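You operate a simulated robot arm through the tools that you are given. There is no shell and no other tool. Be economical: measure what you need, move in short steps, check, and stop when the job is done.

You are at the controls of a simulated robot arm. One attempt, no reset.

Task
Lift the cable joint out of the dip tank to dry, and drain the tank.
Fine: cradle up, joint on the drip mat, tank down to 0 %, drain valve shut again; wait till the joint is dry.

It is judged by the outcome, as a careful person would: the job done as asked, and still so three seconds after it is handed in. It fails if anything else is knocked over, pushed out of place, dropped, spilled or broken.

Robot
A 6-joint arm with a two-finger parallel gripper, fixed in place. Base frame: the origin is at the foot of the arm, x ahead of it, y to its left, z up; the work surface is at about z = 0.859. Readings come in m, degrees, newtons and seconds.
With the tool pointing down near the work surface it reaches from about 0.24 to 0.64 m from the base axis. Its first joint turns from -66.0 to 66.0 degrees. Payload 2.7 kg.
The tool frame sits at the grasp point between the pads (the TCP): z along the fingers, y along the line on which they close. The tips reach 0.023 m beyond it. Largest opening 0.094 m; finger width 0.038, thickness 0.01; the body of the gripper, 0.054 by 0.096 m, starts 0.039 m behind the TCP.
Orientation is told as [roll, pitch, yaw] about the base's x, y, z axes, in that order, counted from this pose: with the fingers straight down and closing along the base's y, the tool's x points along the base's -x, its y along +y and its z along -z.

Tools
- The arm moves only by the tool servo_tool. Its argument "plan" is a list of rows, each an object of numbers (a shift or turn left out is 0, a gripper value left out holds the last): "rx", "ry", "rz": the turn, a rotation vector about the tool's x, y, z in degrees; "tx", "ty", "tz": the shift along the tool's x, y, z in cm; "hand": the finger opening in cm, from 0 to 9.4. In form: [{"rx": .., "ry": .., "rz": .., "tx": .., "ty": .., "tz": .., "hand": ..}, ...]. A call has 1 to 8 rows; each row shifts and turns the commanded pose from where the row before left it, along the tool's axes as they then stand. A row lasts 0.2 s, in which the tool goes at most 0.05 m and 8.6 degrees; a call with a longer step from one row to the next is refused whole, and so is a gripper value outside its range. Where a pose cannot be reached the arm comes as near as it can. A force on the tool above 70 N (or 10 N above the force at the start of the call, whichever is more), or a blocked arm, ends the call early, and 0.2 s more pass. Each finger travels about 0.045 m/s and halts on what it meets, pressing with about 27 N; the grip force reading is that of the motor and also rises with nothing between the fingers. The clock runs only during rows and for 0.2 s after the last one: add rows that do not move to give the fingers time. It gives the time, the measured TCP pose, the force on the tool (base axes), the opening and the grip force at its end, in the units of the frame above (readings bear some noise), with the torque about the TCP (base axes, N m) and any sound that the robot's microphone picked up, and new pictures: "views" is both (left out), scene, wrist or none.
- Cameras (640 x 400 px; columns grow to the right, rows downward): "scene" is fixed at [0.0715, -0.4238, 1.4199]; the picture's right is [0.83, -0.56, 0.00], its down [-0.24, -0.35, -0.91] and it looks along [0.51, 0.75, -0.42] (base axes); focal length 289 px, centre (320, 200). "wrist" rides on the gripper at [0.086, 0.016, -0.075] in the tool frame; the picture's right is [-0.18, 0.98, 0.00], its down [-0.58, -0.11, -0.81] and it looks along [-0.79, -0.15, 0.59] (tool axes); focal length 243 px, centre (320, 200). There is no depth. A picture from a camera that has moved, and an enlarged one, comes with that camera's place and axes in the base frame and with its lens.
- inspect(camera, box): a new picture of the part [left, top, right, bottom] of that camera's present view, enlarged. It takes no simulated time.
- sign_off(): hands the job in; it is judged then, once.

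Work in short steps. Places have to be worked out from the pictures, the camera data and where the tool is seen: move nearer, look again, correct. Check each grasp and each placing, and mend what went wrong. You have 120 turns and 200 pictures in all, those below and enlarged ones among them. Open the gripper and draw the arm clear of the work before you hand the job in, unless the task says otherwise; then end with one line.

The tools are called after "Call:" as name(argument=value, ...) on one line, values as JSON. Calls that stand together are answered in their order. servo_tool: Moves the arm, as the interface text tells. Its arguments: {"type":"object","properties":{"plan":{"type":"array"},"views":{"type":"string","enum":["both","scene","wrist","none"]}},"required":["plan"]} The other tools are called the same way: inspect (camera, box) takes an enlarged picture of a part of a camera's view; sign_off () hands the job in.

At the start:

```text
t: 0.0
eef_pos: [0.3478, 0.0941, 1.292]
tcp_rot: [0.0, -0.1, 0.0]
force: [-0.3, 0.0, 0.3]
torque: [0.0, -0.04, 0.01]
gripper_width: 0.0939
grip_force: 0.0
```

scene: 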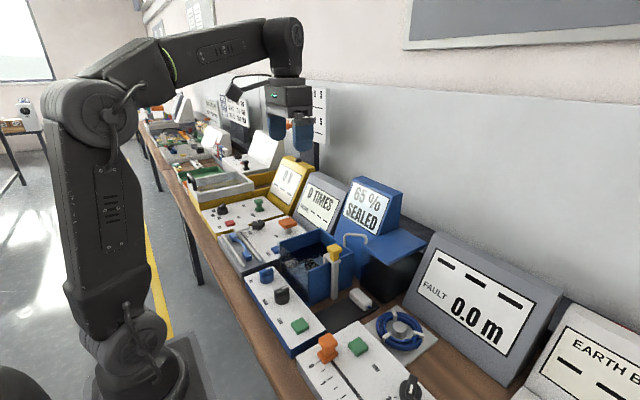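
wrist: 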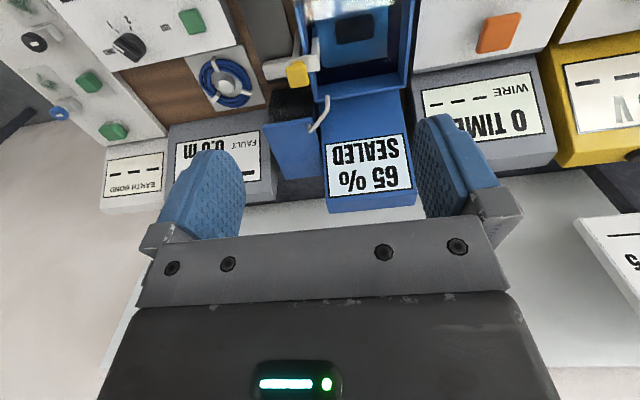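

The display of the tank reads 65 % SEALED. I'll enlarge the tank and its controls in both cameras.

Call:
inspect(camera="scene", box=[220, 170, 440, 360])

Call:
inspect(camera="wrist", box=[190, 0, 450, 220])

```text
2.11 times, centred on (330, 265) of scene
camera zoom: at [0.0715, -0.4238, 1.4199], right [0.83, -0.56, 0.0], down [-0.24, -0.35, -0.91], along [0.51, 0.75, -0.42], focal length 608 px, centre (299, 63)
```

zoom: 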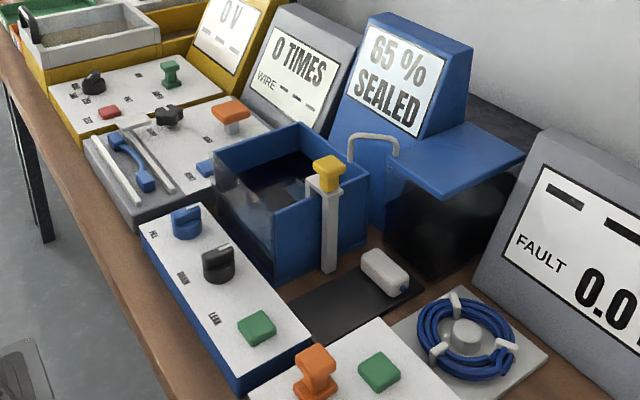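

```text
1.82 times, centred on (320, 110) of wrist
camera zoom: at [0.2608, 0.1102, 1.3666], right [0.18, 0.98, 0.0], down [0.58, -0.11, 0.81], along [0.79, -0.15, -0.59], focal length 441 px, centre (320, 364)
```

zoom: 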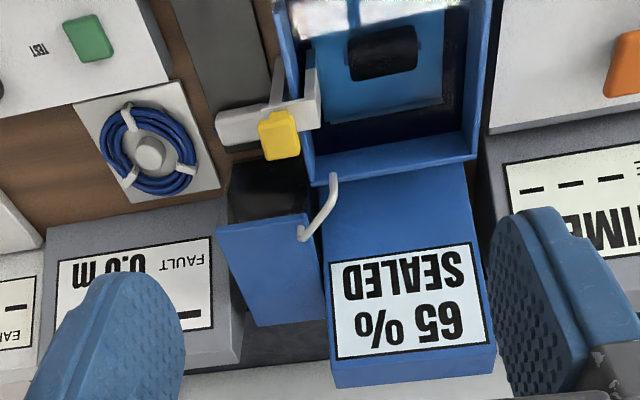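

I'll tilt the tool so the wrist camera looks nearly straight down on the controls and tank.

Call:
servo_tool(plan=[{"ry": 8}, {"ry": 8}, {"ry": 8}, {"ry": 8}, {"ry": 8}, {}], views="wrist")

```text
t: 1.4
eef_pos: [0.3052, 0.0958, 1.1676]
tcp_rot: [0.0, 40.0, 0.1]
force: [0.5, -1.1, 0.0]
torque: [0.03, -0.02, 0.01]
gripper_width: 0.0939
grip_force: 0.1
out of reach, approached as far as the arm can: row 2, 3, 4, 5
camera wrist: at [0.2877, 0.1111, 1.2805], right [0.14, 0.98, -0.12], down [0.96, -0.11, 0.24], along [0.23, -0.15, -0.96], focal length 243 px, centre (320, 200)
```

wrist: 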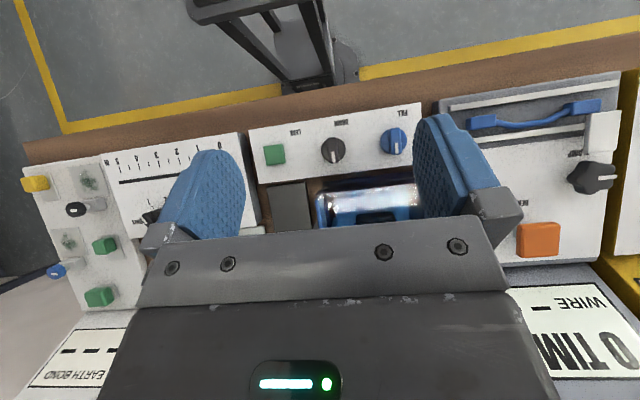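

The panel shows a row of blue knob, black knob and green button; I enlarge to read the labels.

Call:
inspect(camera="wrist", box=[240, 90, 440, 240])

Call:
inspect(camera="scene", box=[240, 255, 330, 350])

```text
2.67 times, centred on (340, 165) of wrist
camera zoom: at [0.2877, 0.1111, 1.2805], right [0.14, 0.98, -0.12], down [0.96, -0.11, 0.24], along [0.23, -0.15, -0.96], focal length 647 px, centre (267, 293)
```

zoom: 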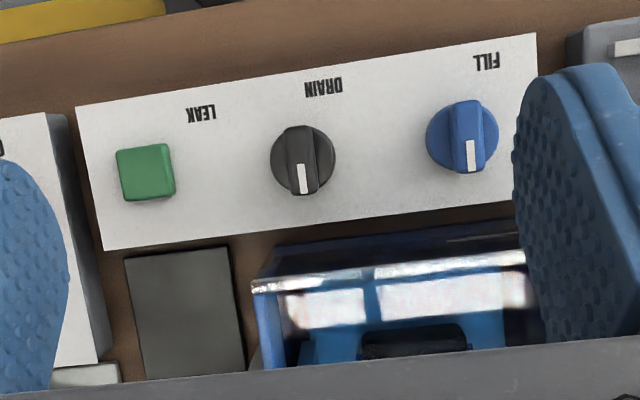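

```text
4.21 times, centred on (285, 302) of scene
camera zoom: at [0.0715, -0.4238, 1.4199], right [0.83, -0.56, 0.0], down [-0.24, -0.35, -0.91], along [0.51, 0.75, -0.42], focal length 1216 px, centre (467, -232)
```

zoom: 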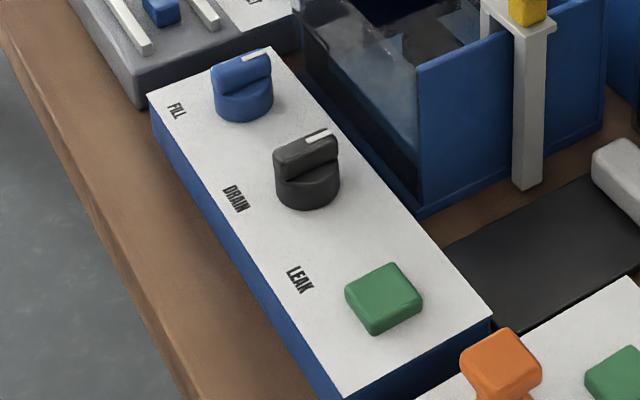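

Labels: FILL (blue), DRAIN (black), LEAK (green), both knobs pointing away from me. I return upright and look at the tank from nearer.

Call:
servo_tool(plan=[{"ry": -8}, {"ry": -8}, {"ry": -8}, {"ry": -8}, {"ry": -8}, {"ty": -3}, {"ty": -3}, {}], views="wrist")

```text
t: 3.2
eef_pos: [0.3062, 0.0371, 1.1672]
tcp_rot: [-0.1, 0.0, 0.0]
force: [0.4, 0.4, 0.6]
torque: [-0.01, -0.01, -0.03]
gripper_width: 0.0942
grip_force: 0.1
camera wrist: at [0.2207, 0.0529, 1.2412], right [0.18, 0.98, 0.0], down [0.58, -0.11, 0.81], along [0.79, -0.15, -0.59], focal length 243 px, centre (320, 200)
```

wrist: 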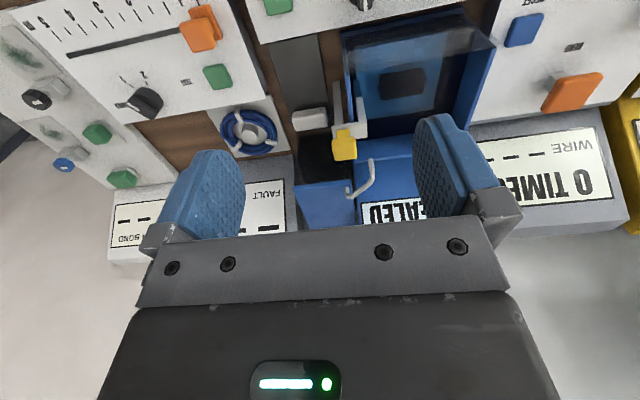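

Call:
inspect(camera="wrist", box=[250, 10, 510, 220])

Call:
inspect(camera="scene", box=[270, 210, 420, 320])

```text
1.90 times, centred on (380, 115) of wrist
camera zoom: at [0.2207, 0.0529, 1.2412], right [0.18, 0.98, 0.0], down [0.58, -0.11, 0.81], along [0.79, -0.15, -0.59], focal length 462 px, centre (206, 362)
```

zoom: 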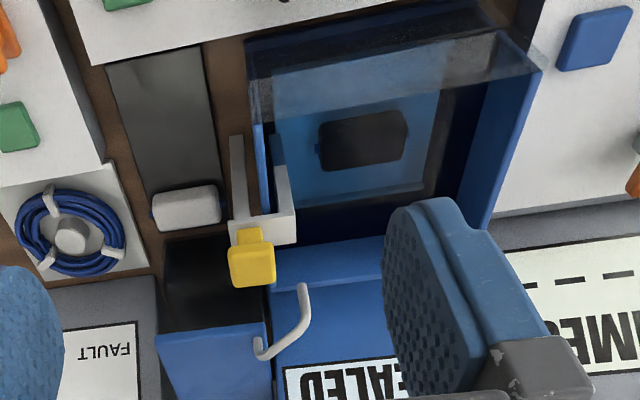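

```text
3.64 times, centred on (345, 265) of scene
camera zoom: at [0.0715, -0.4238, 1.4199], right [0.83, -0.56, 0.0], down [-0.24, -0.35, -0.91], along [0.51, 0.75, -0.42], focal length 1051 px, centre (229, -36)
```

zoom: 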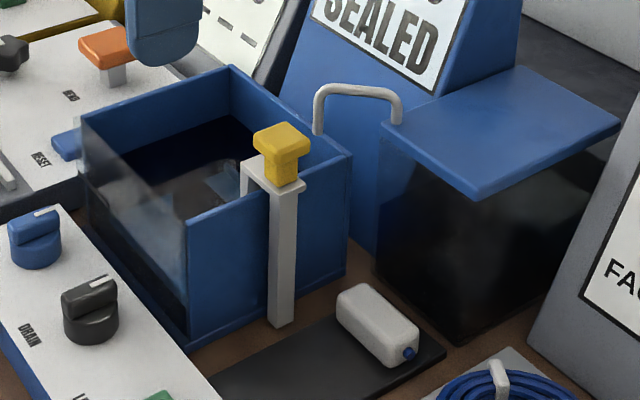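

I triangulate the yellow cradle handle at about (0.433, 0.044, 1.007). I move above it with fingers half open and check.

Call:
servo_tool(plan=[{"tx": -4, "ty": 0.3, "hand": 5.5}, {"tx": -4, "ty": 0.4}, {"tx": -4.7, "tz": 1}, {"tz": 3}, {"tz": 3}, {}])

```text
t: 4.6
eef_pos: [0.4335, 0.0428, 1.0963]
tcp_rot: [0.1, 0.0, 0.0]
force: [0.7, 0.7, -0.1]
torque: [0.0, -0.02, 0.02]
gripper_width: 0.055
grip_force: 0.1
camera wrist: at [0.348, 0.058, 1.1719], right [0.18, 0.98, 0.0], down [0.58, -0.11, 0.81], along [0.79, -0.15, -0.59], focal length 243 px, centre (320, 200)
```

scene: 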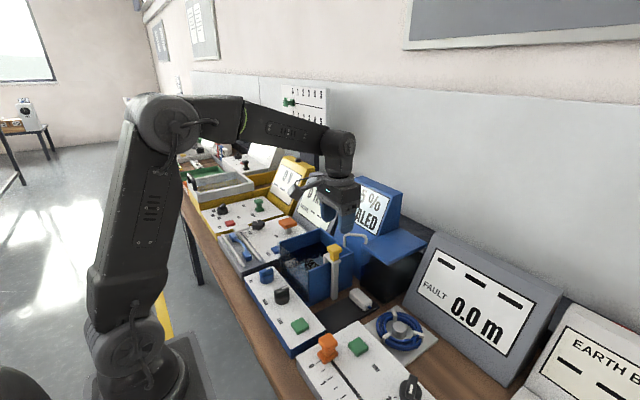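
wrist: 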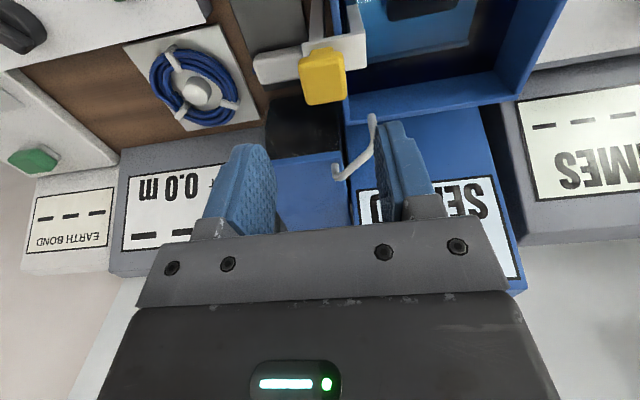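

The handle projects to about (0.428, 0.045), directly beneath. I descend with the fingers straddling it.

Call:
servo_tool(plan=[{"tx": 0.4, "ty": 0.2, "tz": 2}, {"tz": 2}, {"tz": 1.5}, {}])

```text
t: 5.6
eef_pos: [0.4296, 0.0435, 1.0418]
tcp_rot: [0.0, -0.1, 0.0]
force: [0.1, 0.3, -1.4]
torque: [-0.02, 0.0, -0.02]
gripper_width: 0.0552
grip_force: 0.0
camera wrist: at [0.3442, 0.0603, 1.1165], right [0.18, 0.98, 0.0], down [0.58, -0.11, 0.81], along [0.79, -0.15, -0.59], focal length 243 px, centre (320, 200)
```

scene: 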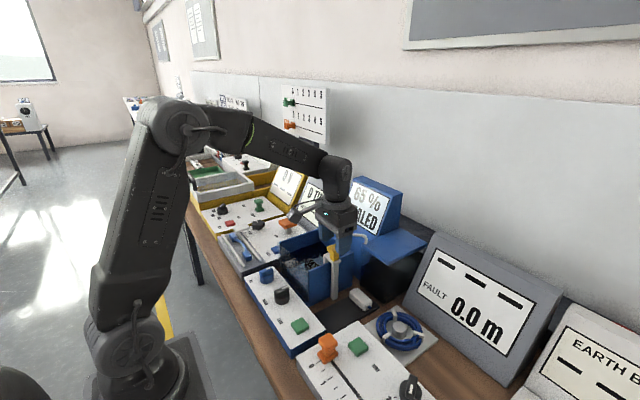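
wrist: 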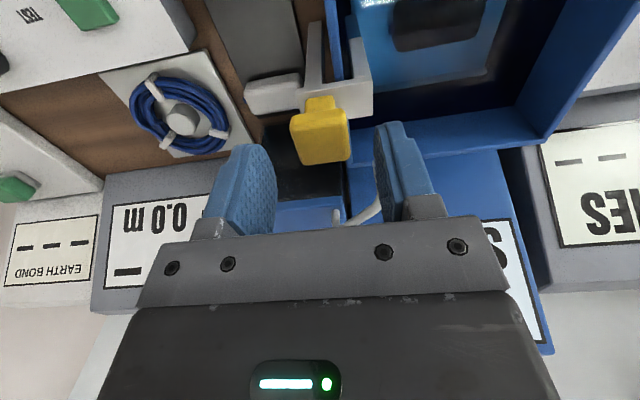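

Call:
inspect(camera="scene", box=[290, 200, 400, 310])

Call:
inspect(camera="wrist", box=[200, 60, 460, 250])

```text
3.64 times, centred on (345, 255) of scene
camera zoom: at [0.0715, -0.4238, 1.4199], right [0.83, -0.56, 0.0], down [-0.24, -0.35, -0.91], along [0.51, 0.75, -0.42], focal length 1051 px, centre (229, 0)
```

zoom: 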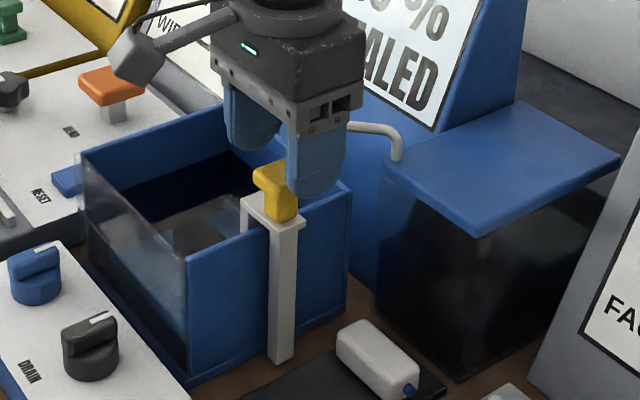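

```text
2.11 times, centred on (330, 155) of wrist
camera zoom: at [0.3442, 0.0603, 1.1165], right [0.18, 0.98, 0.0], down [0.58, -0.11, 0.81], along [0.79, -0.15, -0.59], focal length 511 px, centre (299, 295)
```

zoom: 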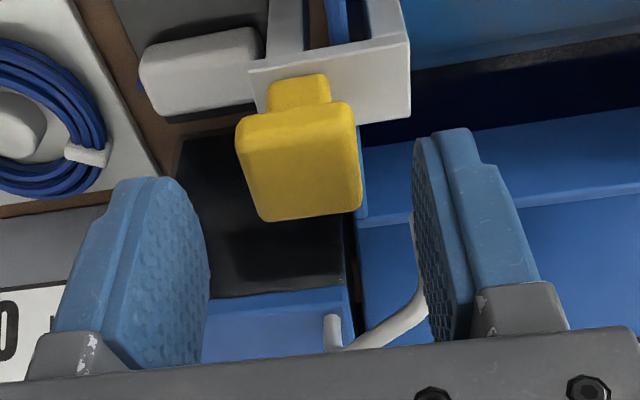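

The handle is between the finger planes, top about z 1.016 and slightly nearer to the base. I shift 0.5 cm back, lower to z≈1.008 and close.

Call:
servo_tool(plan=[{"tx": 0.4, "tz": 1.5}, {"tz": 1.8}, {}, {"hand": 1}, {}, {}, {}, {}])

```text
t: 7.4
eef_pos: [0.4233, 0.0449, 1.0088]
tcp_rot: [0.1, 0.0, 0.0]
force: [-0.6, 24.7, -4.6]
torque: [0.12, -0.49, -0.12]
gripper_width: 0.03
grip_force: 44.4
camera wrist: at [0.3384, 0.0608, 1.0839], right [0.18, 0.98, 0.0], down [0.58, -0.11, 0.81], along [0.79, -0.15, -0.59], focal length 243 px, centre (320, 200)
```

scene: 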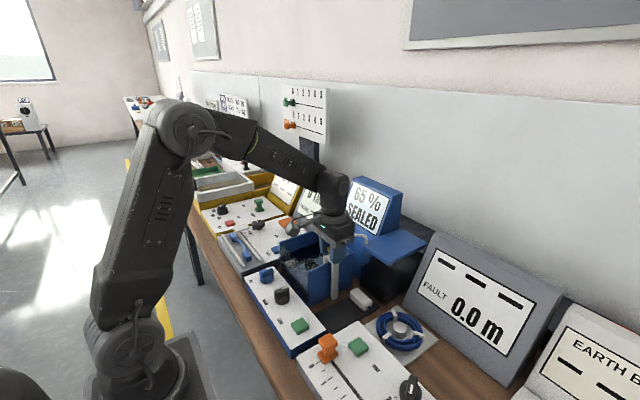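
wrist: 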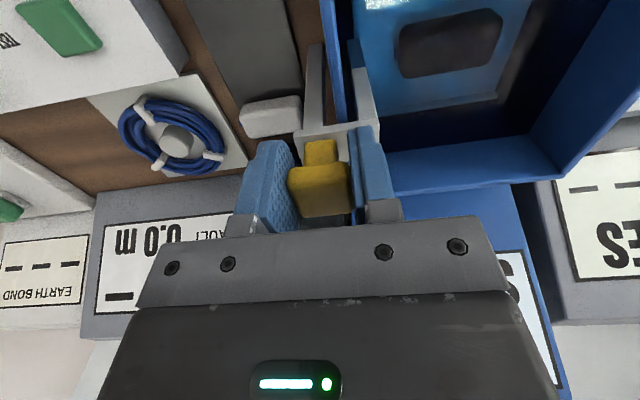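

The fingers are on the handle, with a side load of 25 N toward +y; I ease the arm over 2 mm and check.

Call:
servo_tool(plan=[{"ty": 0.1}, {"ty": 0.1}, {}], views="none")

```text
t: 8.2
eef_pos: [0.424, 0.0449, 1.0105]
tcp_rot: [-0.1, 0.2, 0.0]
force: [-1.7, 7.5, -7.7]
torque: [0.14, -0.77, 0.22]
gripper_width: 0.0297
grip_force: 45.1
```

Side load is down to 7.5 N and the grip holds. I start lifting gently.

Call:
servo_tool(plan=[{"tz": -0.7}, {"tz": -0.8}, {"tz": -1}, {"tz": -1}, {}])

```text
t: 9.4
eef_pos: [0.423, 0.0457, 1.0451]
tcp_rot: [0.0, 0.2, -0.1]
force: [-16.1, 1.1, -5.0]
torque: [-0.11, 0.11, 0.21]
gripper_width: 0.0297
grip_force: 44.9
camera wrist: at [0.3388, 0.0611, 1.1193], right [0.18, 0.98, 0.0], down [0.58, -0.11, 0.8], along [0.79, -0.15, -0.59], focal length 243 px, centre (320, 200)
```

scene: 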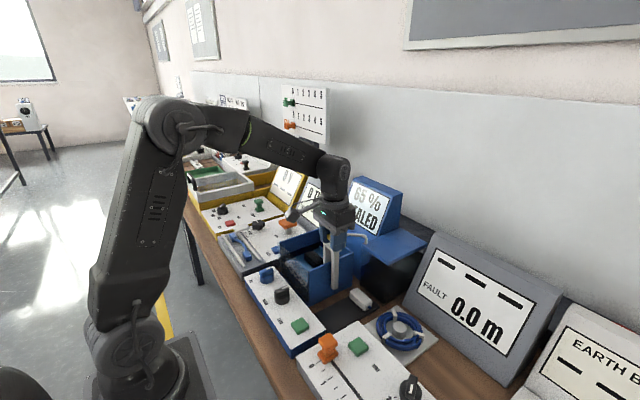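
wrist: 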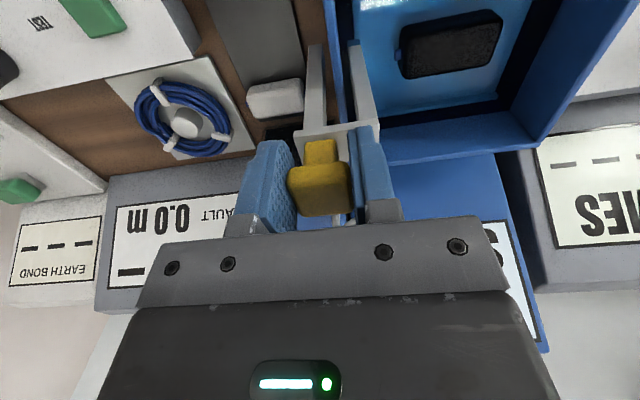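

The cradle is rising with the handle. I keep lifting, easing 1 mm toward the base to relieve the x load.

Call:
servo_tool(plan=[{"tx": 0.1, "tz": -1}, {"tz": -1}, {"tz": -1}, {"tz": -1}, {}])

```text
t: 10.6
eef_pos: [0.4235, 0.045, 1.0839]
tcp_rot: [0.1, 0.4, 0.0]
force: [4.1, 0.0, -29.4]
torque: [0.01, 0.13, 0.04]
gripper_width: 0.0299
grip_force: 45.1
camera wrist: at [0.3387, 0.0611, 1.1579], right [0.18, 0.98, 0.0], down [0.59, -0.11, 0.8], along [0.79, -0.15, -0.6], focal length 243 px, centre (320, 200)
```

scene: 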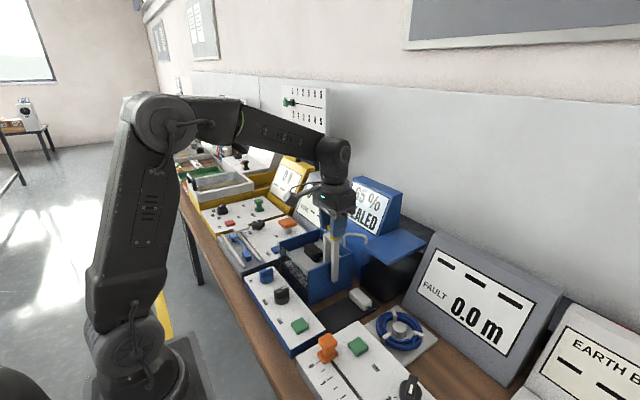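
wrist: 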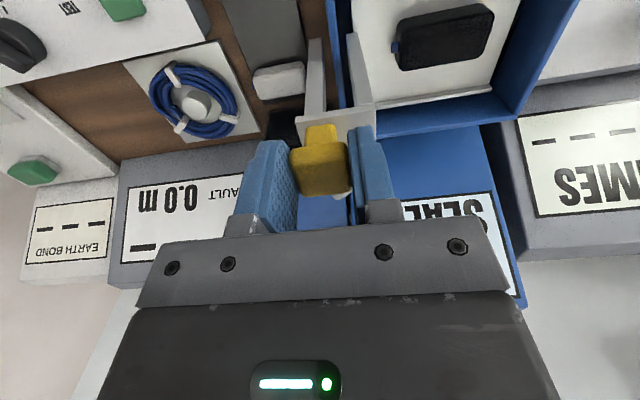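

The cradle is out of the liquid and a −29 N load suggests the top stop. I enlarge to see how it stands.

Call:
inspect(camera="scene", box=[280, 180, 400, 320])

Call:
servo_tool(plan=[{"tz": -0.4}, {}], views="none")

```text
2.86 times, centred on (340, 250) of scene
camera zoom: at [0.072, -0.4238, 1.4199], right [0.83, -0.56, 0.0], down [-0.24, -0.35, -0.91], along [0.51, 0.75, -0.42], focal length 826 px, centre (263, 57)
```

zoom: 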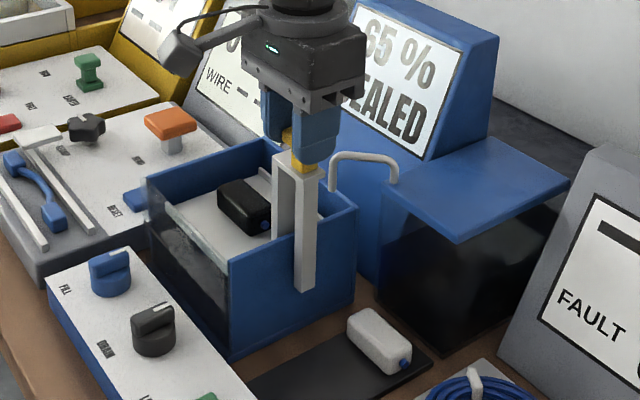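

```text
t: 11.2
eef_pos: [0.4234, 0.0438, 1.0876]
tcp_rot: [-0.1, 0.3, 0.0]
force: [4.0, -8.0, -29.5]
torque: [-0.04, 0.17, 0.12]
gripper_width: 0.0297
grip_force: 44.9
```

It still moves with a constant load, so not yet at the stop. I continue up.

Call:
servo_tool(plan=[{"tz": -0.7}, {"tz": -0.7}, {}], views="scene")

```text
t: 12.0
eef_pos: [0.4232, 0.0461, 1.1048]
tcp_rot: [0.1, -0.1, 0.0]
force: [0.4, -0.1, -0.5]
torque: [-0.02, 0.03, -0.03]
gripper_width: 0.0101
grip_force: 0.0
```

scene: 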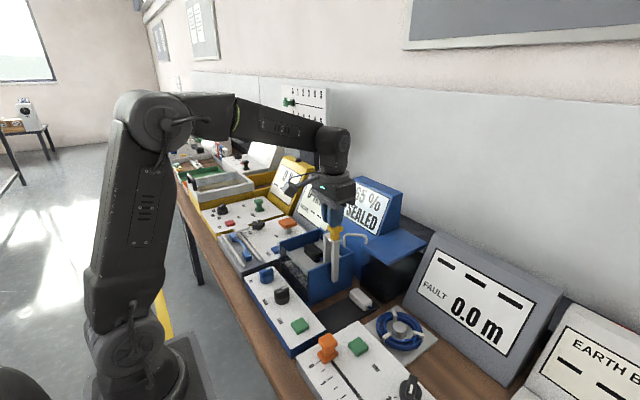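

The fingers slipped off at the stop and the cradle seems to stay up. I open, rise a little and look whether it holds.

Call:
servo_tool(plan=[{"tz": -2}, {"tz": -3}, {"hand": 6.5}, {}, {}, {}])

Call:
inspect(camera="scene", box=[280, 180, 400, 320])

```text
t: 13.4
eef_pos: [0.4241, 0.045, 1.1536]
tcp_rot: [0.0, 0.0, -0.1]
force: [0.0, 0.7, -0.2]
torque: [-0.01, -0.04, 0.01]
gripper_width: 0.0651
grip_force: 0.1
camera wrist: at [0.3392, 0.0609, 1.2283], right [0.18, 0.98, 0.0], down [0.58, -0.11, 0.81], along [0.79, -0.15, -0.59], focal length 243 px, centre (320, 200)
```

scene: 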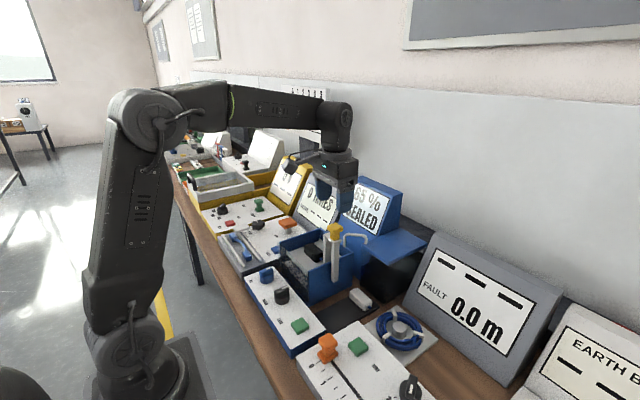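
wrist: 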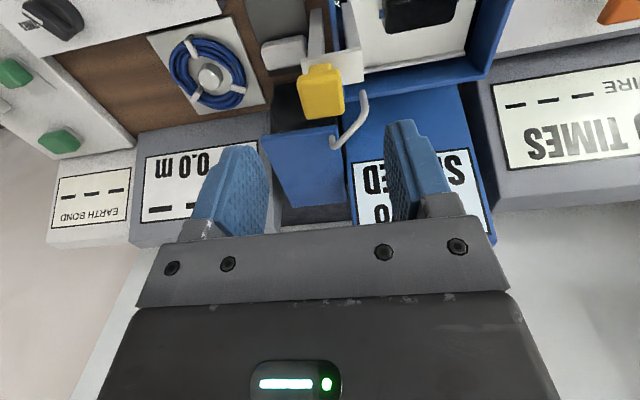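

```text
2.86 times, centred on (340, 250) of scene
camera zoom: at [0.0715, -0.4238, 1.4199], right [0.83, -0.56, 0.0], down [-0.24, -0.35, -0.91], along [0.51, 0.75, -0.42], focal length 826 px, centre (263, 57)
```

zoom: 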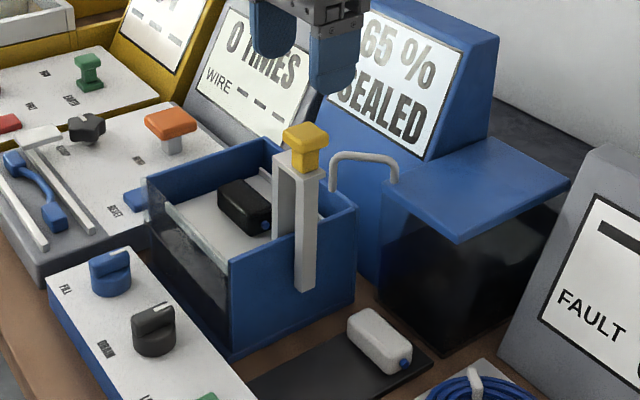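

The cradle holds at the top with the dark joint sitting on it. The joint's axis runs along y, so I turn the gripper 90° (camera to the +y side, away from the post).

Call:
servo_tool(plan=[{"tx": 1.5, "ty": 3, "tz": -3}, {"ty": 3, "rz": 7.5}, {"rz": 8}, {"rz": 8}, {"rz": 8}, {"rz": 8}, {"rz": 8}, {"rz": 8}], views="none")

Call:
servo_tool(plan=[{"rz": 8}, {"rz": 8}, {"rz": 8}, {"rz": 8}, {"rz": 2.5}, {}])

```text
t: 15.2
eef_pos: [0.4077, 0.1062, 1.1831]
tcp_rot: [0.0, -0.1, -55.5]
force: [-0.7, 1.1, -0.9]
torque: [-0.02, 0.0, -0.04]
gripper_width: 0.0651
grip_force: 0.2
```

```text
t: 16.6
eef_pos: [0.4083, 0.1057, 1.1827]
tcp_rot: [0.0, 0.0, -90.2]
force: [-0.2, -0.3, 1.2]
torque: [0.04, 0.01, -0.01]
gripper_width: 0.0647
grip_force: 0.1
camera wrist: at [0.4264, 0.1923, 1.2572], right [0.98, -0.19, 0.0], down [-0.11, -0.58, 0.81], along [-0.15, -0.79, -0.59], focal length 243 px, centre (320, 200)
```

scene: 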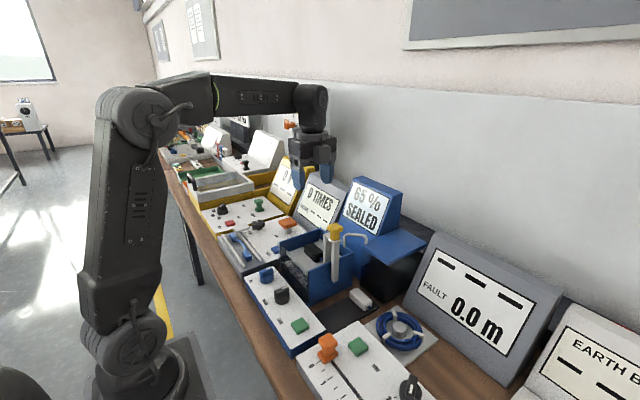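
wrist: 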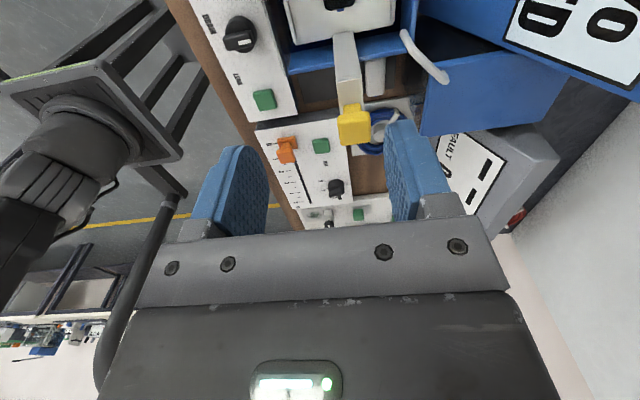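

Orientation is right. I slide 9 cm to +y so the camera can see the joint and mat ahead of the fingers.

Call:
servo_tool(plan=[{"tx": 4.5}, {"tx": 4.5}, {}], views="wrist")

Call:
inspect(camera="wrist", box=[200, 0, 460, 180])

```text
t: 17.4
eef_pos: [0.4077, 0.1971, 1.1854]
tcp_rot: [0.1, 0.0, -90.0]
force: [0.3, -0.4, 0.0]
torque: [0.01, -0.03, 0.03]
gripper_width: 0.065
grip_force: 0.0
camera wrist: at [0.4245, 0.2831, 1.2593], right [0.98, -0.18, 0.0], down [-0.11, -0.58, 0.81], along [-0.15, -0.79, -0.59], focal length 243 px, centre (320, 200)
```

wrist: 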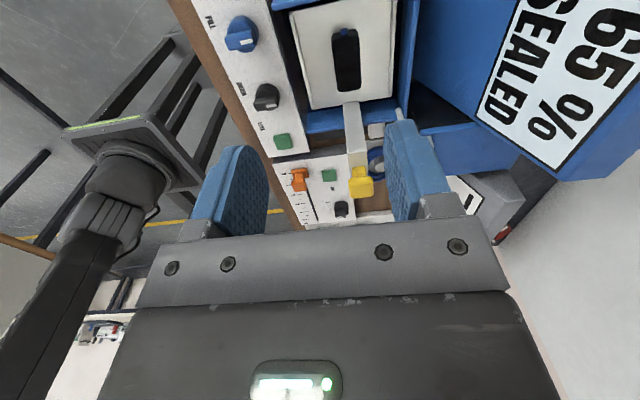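

```text
2.22 times, centred on (330, 90) of wrist
camera zoom: at [0.4245, 0.2831, 1.2593], right [0.98, -0.18, 0.0], down [-0.11, -0.58, 0.81], along [-0.15, -0.79, -0.59], focal length 539 px, centre (298, 444)
```

zoom: 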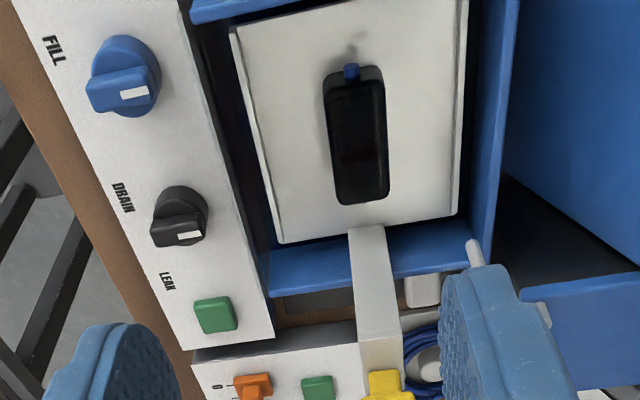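

Joint centre works out at about (0.428, 0.143), ~3 cm wide across x. I go above it and descend to z≈1.02 to check.

Call:
servo_tool(plan=[{"ty": 2.1, "tx": -2.7}, {"tx": -2.7, "tz": 3}, {"tz": 4}, {"tz": 4}, {"tz": 4}, {}])

Call:
inspect(camera="scene", box=[270, 190, 390, 300])

```text
t: 18.8
eef_pos: [0.4286, 0.1423, 1.0321]
tcp_rot: [0.1, -0.1, -89.9]
force: [0.1, -0.4, 0.0]
torque: [0.0, 0.03, 0.02]
gripper_width: 0.065
grip_force: 0.0
camera wrist: at [0.4459, 0.2292, 1.1069], right [0.98, -0.18, 0.0], down [-0.11, -0.58, 0.81], along [-0.15, -0.79, -0.59], focal length 243 px, centre (320, 200)
```

scene: 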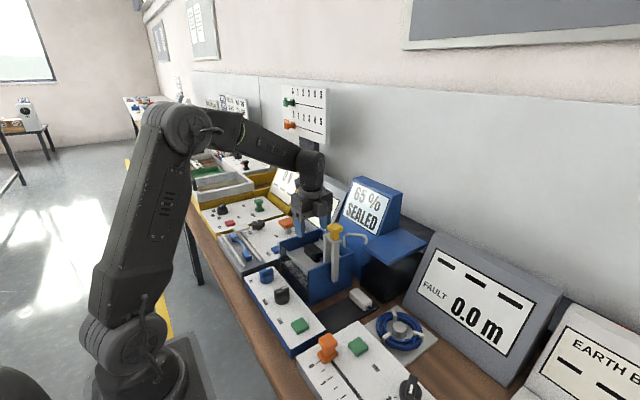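
wrist: 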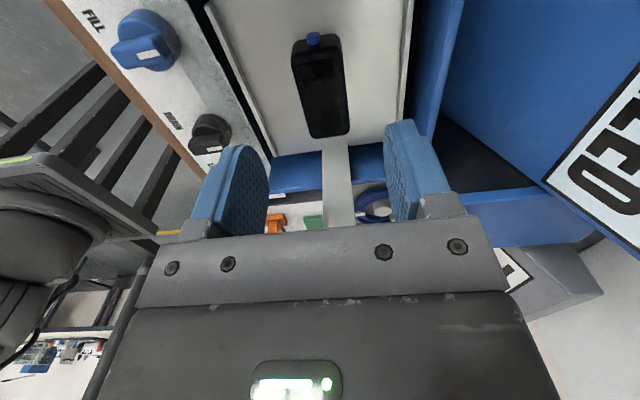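

```text
3.64 times, centred on (330, 245) of scene
camera zoom: at [0.0715, -0.4238, 1.4199], right [0.83, -0.56, 0.0], down [-0.24, -0.35, -0.91], along [0.51, 0.75, -0.42], focal length 1051 px, centre (284, 36)
```

zoom: 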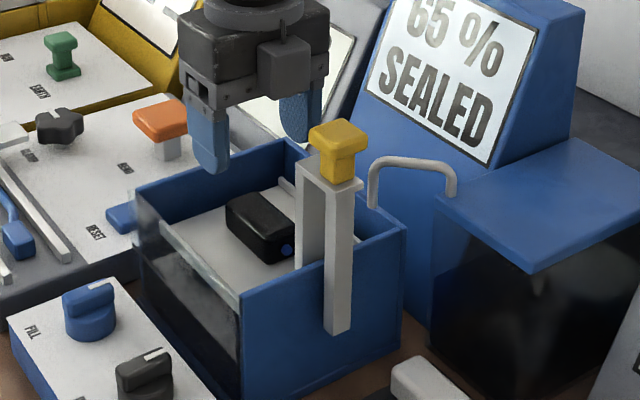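

Estimates agree on (0.430, 0.145) with the joint's top near z 0.955–0.97. I descend in steps, watching force.

Call:
servo_tool(plan=[{"tx": 0.2, "ty": 0.1, "tz": 2}, {"tz": 2}, {"tz": 1}, {}])

Call:
inspect(camera="scene", box=[270, 190, 390, 300])

```text
t: 19.8
eef_pos: [0.4302, 0.1452, 0.9835]
tcp_rot: [0.0, -0.1, -90.0]
force: [-0.9, 0.0, -0.8]
torque: [-0.01, -0.01, 0.01]
gripper_width: 0.0648
grip_force: 0.1
camera wrist: at [0.4482, 0.2309, 1.0578], right [0.98, -0.18, 0.0], down [-0.11, -0.58, 0.81], along [-0.15, -0.79, -0.59], focal length 243 px, centre (320, 200)
```

scene: 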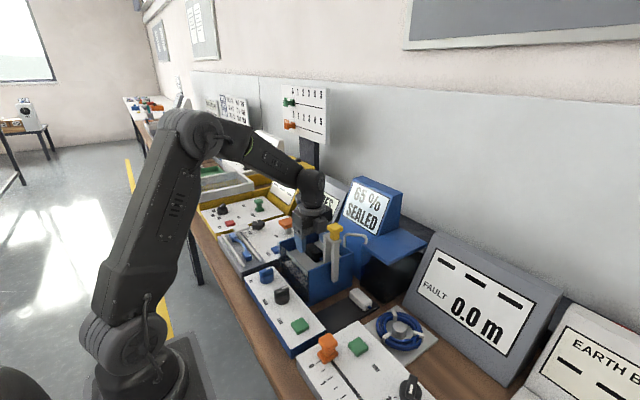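
wrist: 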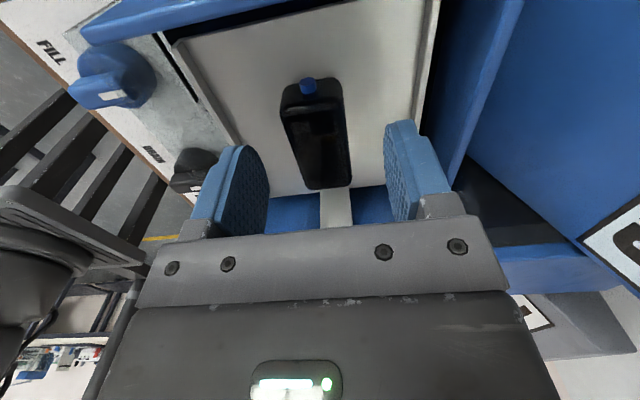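

```text
3.64 times, centred on (330, 245) of scene
camera zoom: at [0.0715, -0.4238, 1.4199], right [0.83, -0.56, 0.0], down [-0.24, -0.35, -0.91], along [0.51, 0.75, -0.42], focal length 1051 px, centre (284, 36)
```

zoom: 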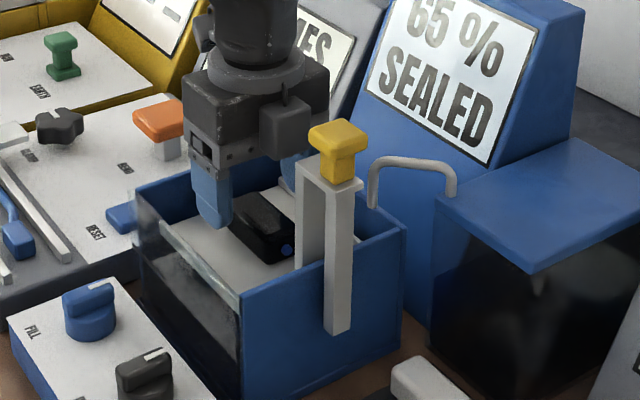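

Joint sits between the fingers, at about (0.431, 0.148). I lower gently 1.5 cm and check force.

Call:
servo_tool(plan=[{"tz": 0.8}, {"tz": 0.7}, {}], views="wrist")

Call:
inspect(camera="scene", box=[290, 210, 370, 270])

```text
t: 20.6
eef_pos: [0.4297, 0.1458, 0.9678]
tcp_rot: [0.0, 0.0, -90.0]
force: [-0.7, 0.1, 0.1]
torque: [0.02, -0.02, 0.0]
gripper_width: 0.0652
grip_force: 0.0
camera wrist: at [0.4484, 0.2314, 1.0422], right [0.98, -0.18, 0.0], down [-0.11, -0.58, 0.81], along [-0.15, -0.79, -0.59], focal length 243 px, centre (320, 200)
```

wrist: 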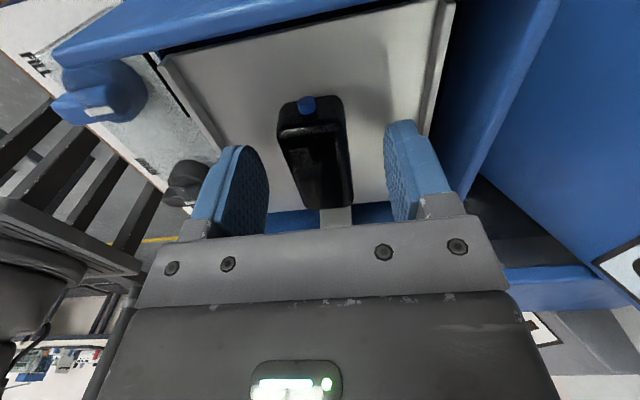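

```text
6.67 times, centred on (330, 240) of scene
camera zoom: at [0.0715, -0.4238, 1.4199], right [0.83, -0.56, 0.0], down [-0.24, -0.35, -0.91], along [0.51, 0.75, -0.42], focal length 1926 px, centre (253, -67)
```

zoom: 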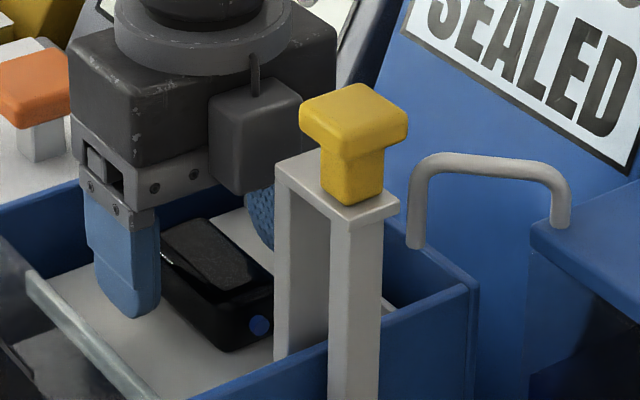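

Still free, joint centred between the pads. I lower another centimetre.

Call:
servo_tool(plan=[{"tz": 0.5}, {"tz": 0.4}, {}], views="none")

Call:
inspect(camera="scene", box=[290, 210, 370, 270])

```text
t: 21.4
eef_pos: [0.4307, 0.1455, 0.9588]
tcp_rot: [-0.1, 0.0, -90.0]
force: [0.3, 0.1, -0.2]
torque: [0.0, -0.01, 0.0]
gripper_width: 0.0649
grip_force: 0.2
```

```text
6.67 times, centred on (330, 240) of scene
camera zoom: at [0.0715, -0.4238, 1.4199], right [0.83, -0.56, 0.0], down [-0.24, -0.35, -0.91], along [0.51, 0.75, -0.42], focal length 1926 px, centre (253, -67)
```

zoom: 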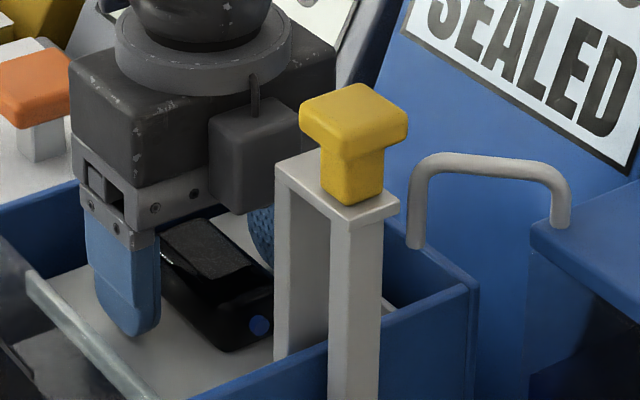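

Tips are near the platform (~0.936) and the pads cover the joint. I close.

Call:
servo_tool(plan=[{"hand": 2}, {}, {}, {}, {}, {}])

```text
t: 22.8
eef_pos: [0.4303, 0.1458, 0.9589]
tcp_rot: [0.0, 0.0, -89.9]
force: [-0.3, 0.7, 0.4]
torque: [-0.03, 0.0, -0.02]
gripper_width: 0.0293
grip_force: 26.9
camera wrist: at [0.4483, 0.2313, 1.0335], right [0.98, -0.18, 0.0], down [-0.11, -0.58, 0.81], along [-0.15, -0.79, -0.59], focal length 243 px, centre (320, 200)
```

scene: 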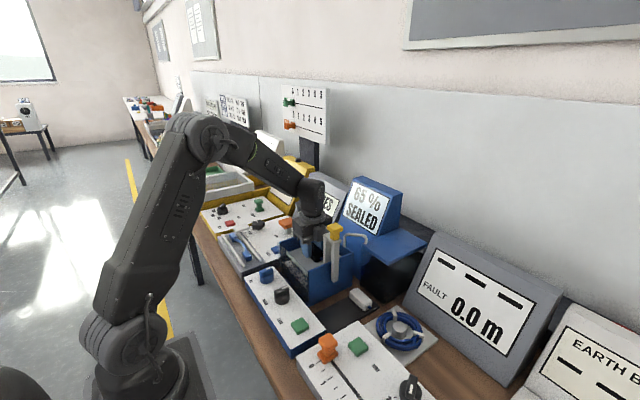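
wrist: 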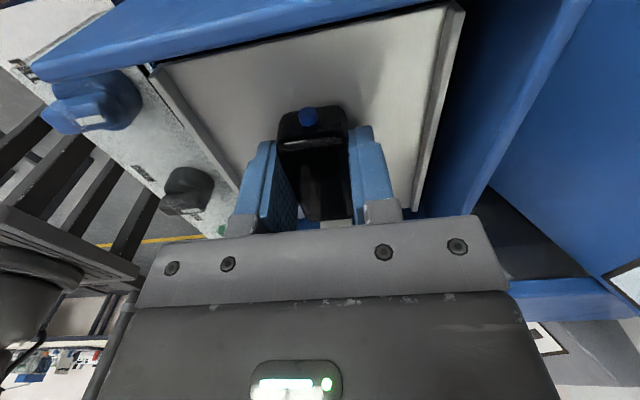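

Gripped at 2.93 cm. I lift straight up to clear the handle.

Call:
servo_tool(plan=[{"tz": -1}, {"tz": -3}, {"tz": -4}, {"tz": -4}, {"tz": -4}, {"tz": -4}, {}, {}])

```text
t: 24.6
eef_pos: [0.432, 0.1446, 1.1616]
tcp_rot: [0.0, 0.1, -90.0]
force: [0.3, -0.7, -0.5]
torque: [0.02, 0.01, 0.01]
gripper_width: 0.0295
grip_force: 27.1
camera wrist: at [0.4491, 0.2311, 1.2358], right [0.98, -0.18, 0.0], down [-0.11, -0.58, 0.81], along [-0.15, -0.79, -0.59], focal length 243 px, centre (320, 200)
```

scene: 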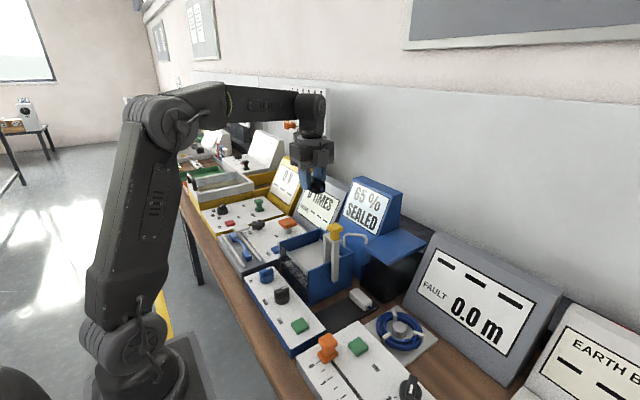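
wrist: 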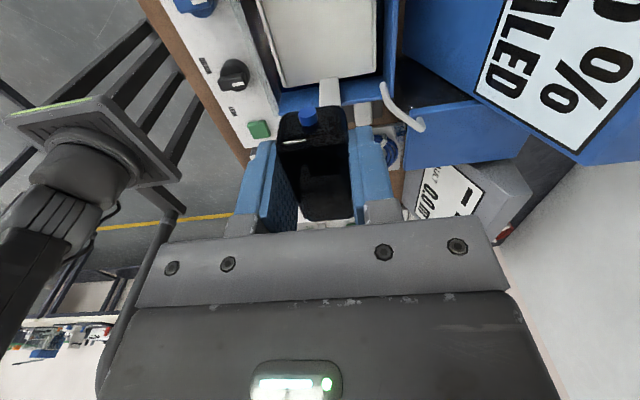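

Joint is held. The mat's free area is around (0.39, −0.01); with the post nearby I want the camera on the −y side, so I rotate the wrist 180° back over the tank.

Call:
servo_tool(plan=[{"rz": -8}, {"rz": -8}, {"rz": -8}, {"rz": -8}, {"rz": -8}, {"rz": -8}, {"rz": -8}, {"rz": -8}], views="none")

Call:
servo_tool(plan=[{"rz": -8}, {"rz": -8}, {"rz": -8}, {"rz": -8}, {"rz": -8}, {"rz": -8}, {"rz": -8}, {"rz": -8}], views="none")

Call:
servo_tool(plan=[{"rz": -8}, {"rz": -8}, {"rz": -8}, {"rz": -8}, {"rz": -8}, {"rz": -8}, {"rz": -4}, {}])

```text
t: 26.4
eef_pos: [0.4315, 0.144, 1.1597]
tcp_rot: [0.1, 0.0, -25.9]
force: [-0.5, -0.6, -0.7]
torque: [-0.05, -0.02, 0.02]
gripper_width: 0.0292
grip_force: 27.6
```

```text
t: 28.2
eef_pos: [0.4305, 0.1443, 1.1604]
tcp_rot: [0.0, 0.1, 38.2]
force: [0.5, 0.6, -0.5]
torque: [-0.01, -0.01, 0.02]
gripper_width: 0.0295
grip_force: 27.1
```

```text
t: 30.0
eef_pos: [0.4299, 0.1438, 1.1589]
tcp_rot: [0.1, 0.1, 90.1]
force: [-0.4, 0.4, -0.6]
torque: [0.02, -0.04, -0.01]
gripper_width: 0.0293
grip_force: 27.5
camera wrist: at [0.4162, 0.0575, 1.2336], right [-0.98, 0.18, 0.0], down [0.11, 0.58, 0.81], along [0.15, 0.79, -0.59], focal length 243 px, centre (320, 200)
```

scene: 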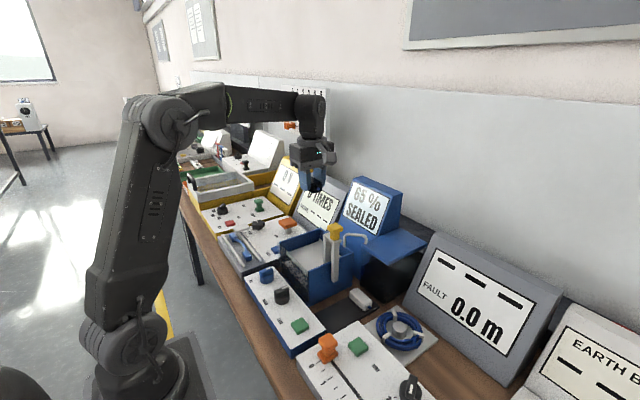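
wrist: 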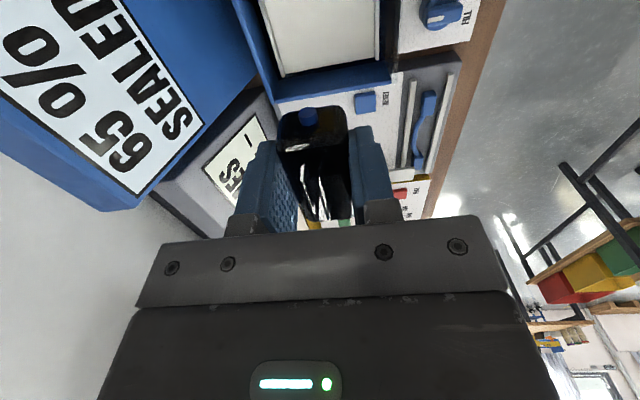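

Now moving x back a little and over toward −y past the mat, to view it.

Call:
servo_tool(plan=[{"ty": 2, "tx": 2}, {"ty": 1.8, "tx": 4}, {"tx": 4}, {"tx": 4}, {"tx": 4}, {"tx": 3}, {}])

Call:
inspect(camera="wrist", box=[200, 0, 460, 180])

```text
t: 31.6
eef_pos: [0.3894, -0.0661, 1.1618]
tcp_rot: [0.1, 0.0, 90.1]
force: [-1.1, 0.3, -0.7]
torque: [-0.01, -0.01, 0.01]
gripper_width: 0.0294
grip_force: 27.4
camera wrist: at [0.3753, -0.1525, 1.2366], right [-0.98, 0.18, 0.0], down [0.11, 0.58, 0.81], along [0.15, 0.79, -0.59], focal length 243 px, centre (320, 200)
```

scene: 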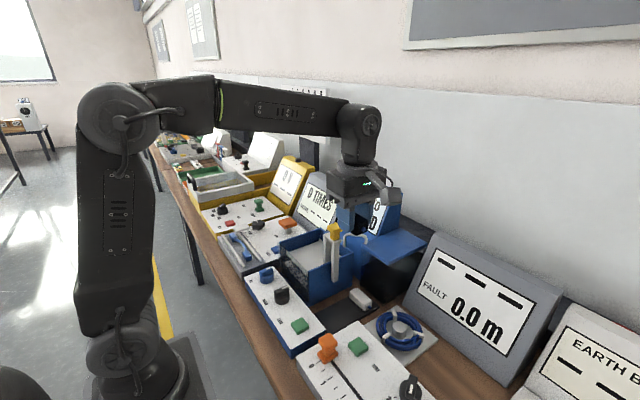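
wrist: 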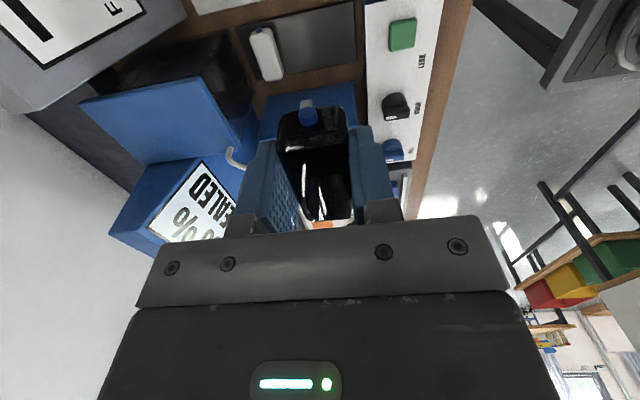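

```text
2.22 times, centred on (330, 90) of wrist
camera zoom: at [0.3753, -0.1525, 1.2366], right [-0.98, 0.18, 0.0], down [0.11, 0.58, 0.81], along [0.15, 0.79, -0.59], focal length 539 px, centre (298, 444)
```

zoom: 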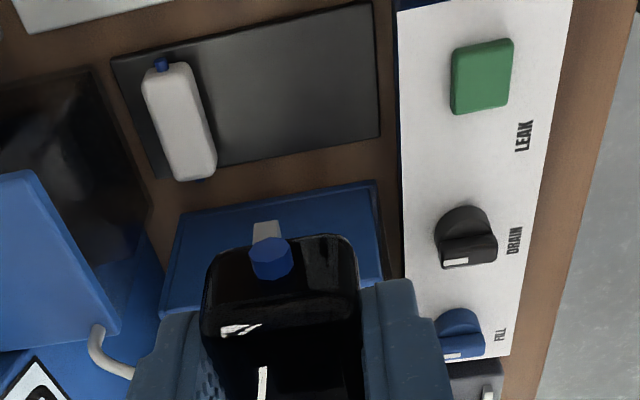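

Clear view: the mat spans x 0.353–0.508, y −0.050–0.021, with the other (white) joint at x≈0.473. I'll set ours at (0.392, −0.014), descending in two stages.

Call:
servo_tool(plan=[{"tx": -2.6, "ty": -0.3}, {"tx": -2.6}, {"tz": 4}, {"tz": 4}, {"tz": 4}, {"tz": 4}, {"tz": 2}, {}])

Call:
inspect(camera="scene", box=[290, 200, 410, 320])

```text
t: 33.4
eef_pos: [0.3962, -0.0171, 0.9787]
tcp_rot: [0.0, 0.1, 90.1]
force: [-0.6, 0.1, -0.6]
torque: [-0.01, -0.02, 0.01]
gripper_width: 0.0297
grip_force: 27.0
camera wrist: at [0.3822, -0.1042, 1.0538], right [-0.98, 0.18, 0.0], down [0.11, 0.58, 0.81], along [0.15, 0.79, -0.59], focal length 243 px, centre (320, 200)
```

scene: 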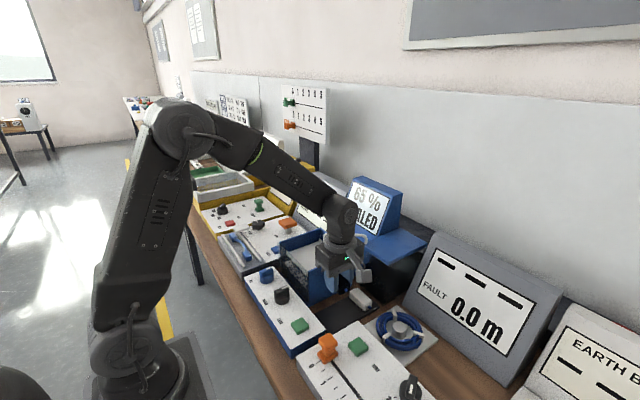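
wrist: 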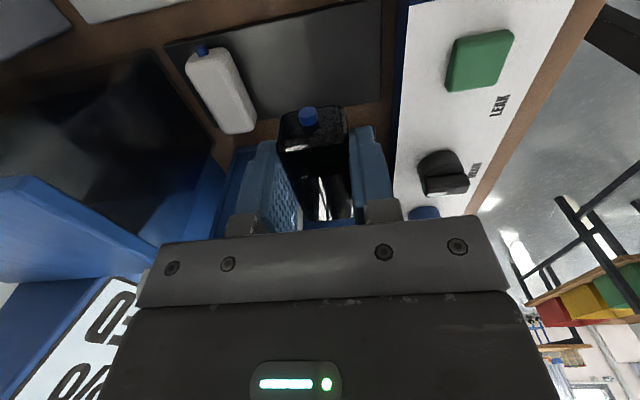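

```text
3.33 times, centred on (350, 260) of scene
camera zoom: at [0.0715, -0.4238, 1.4199], right [0.83, -0.56, 0.0], down [-0.24, -0.35, -0.91], along [0.51, 0.75, -0.42], focal length 963 px, centre (220, 0)
```

zoom: 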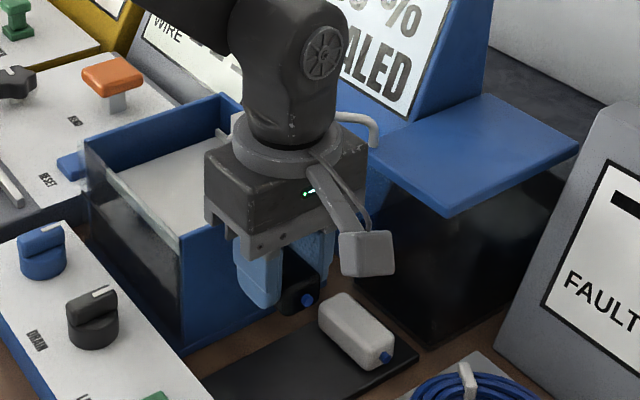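

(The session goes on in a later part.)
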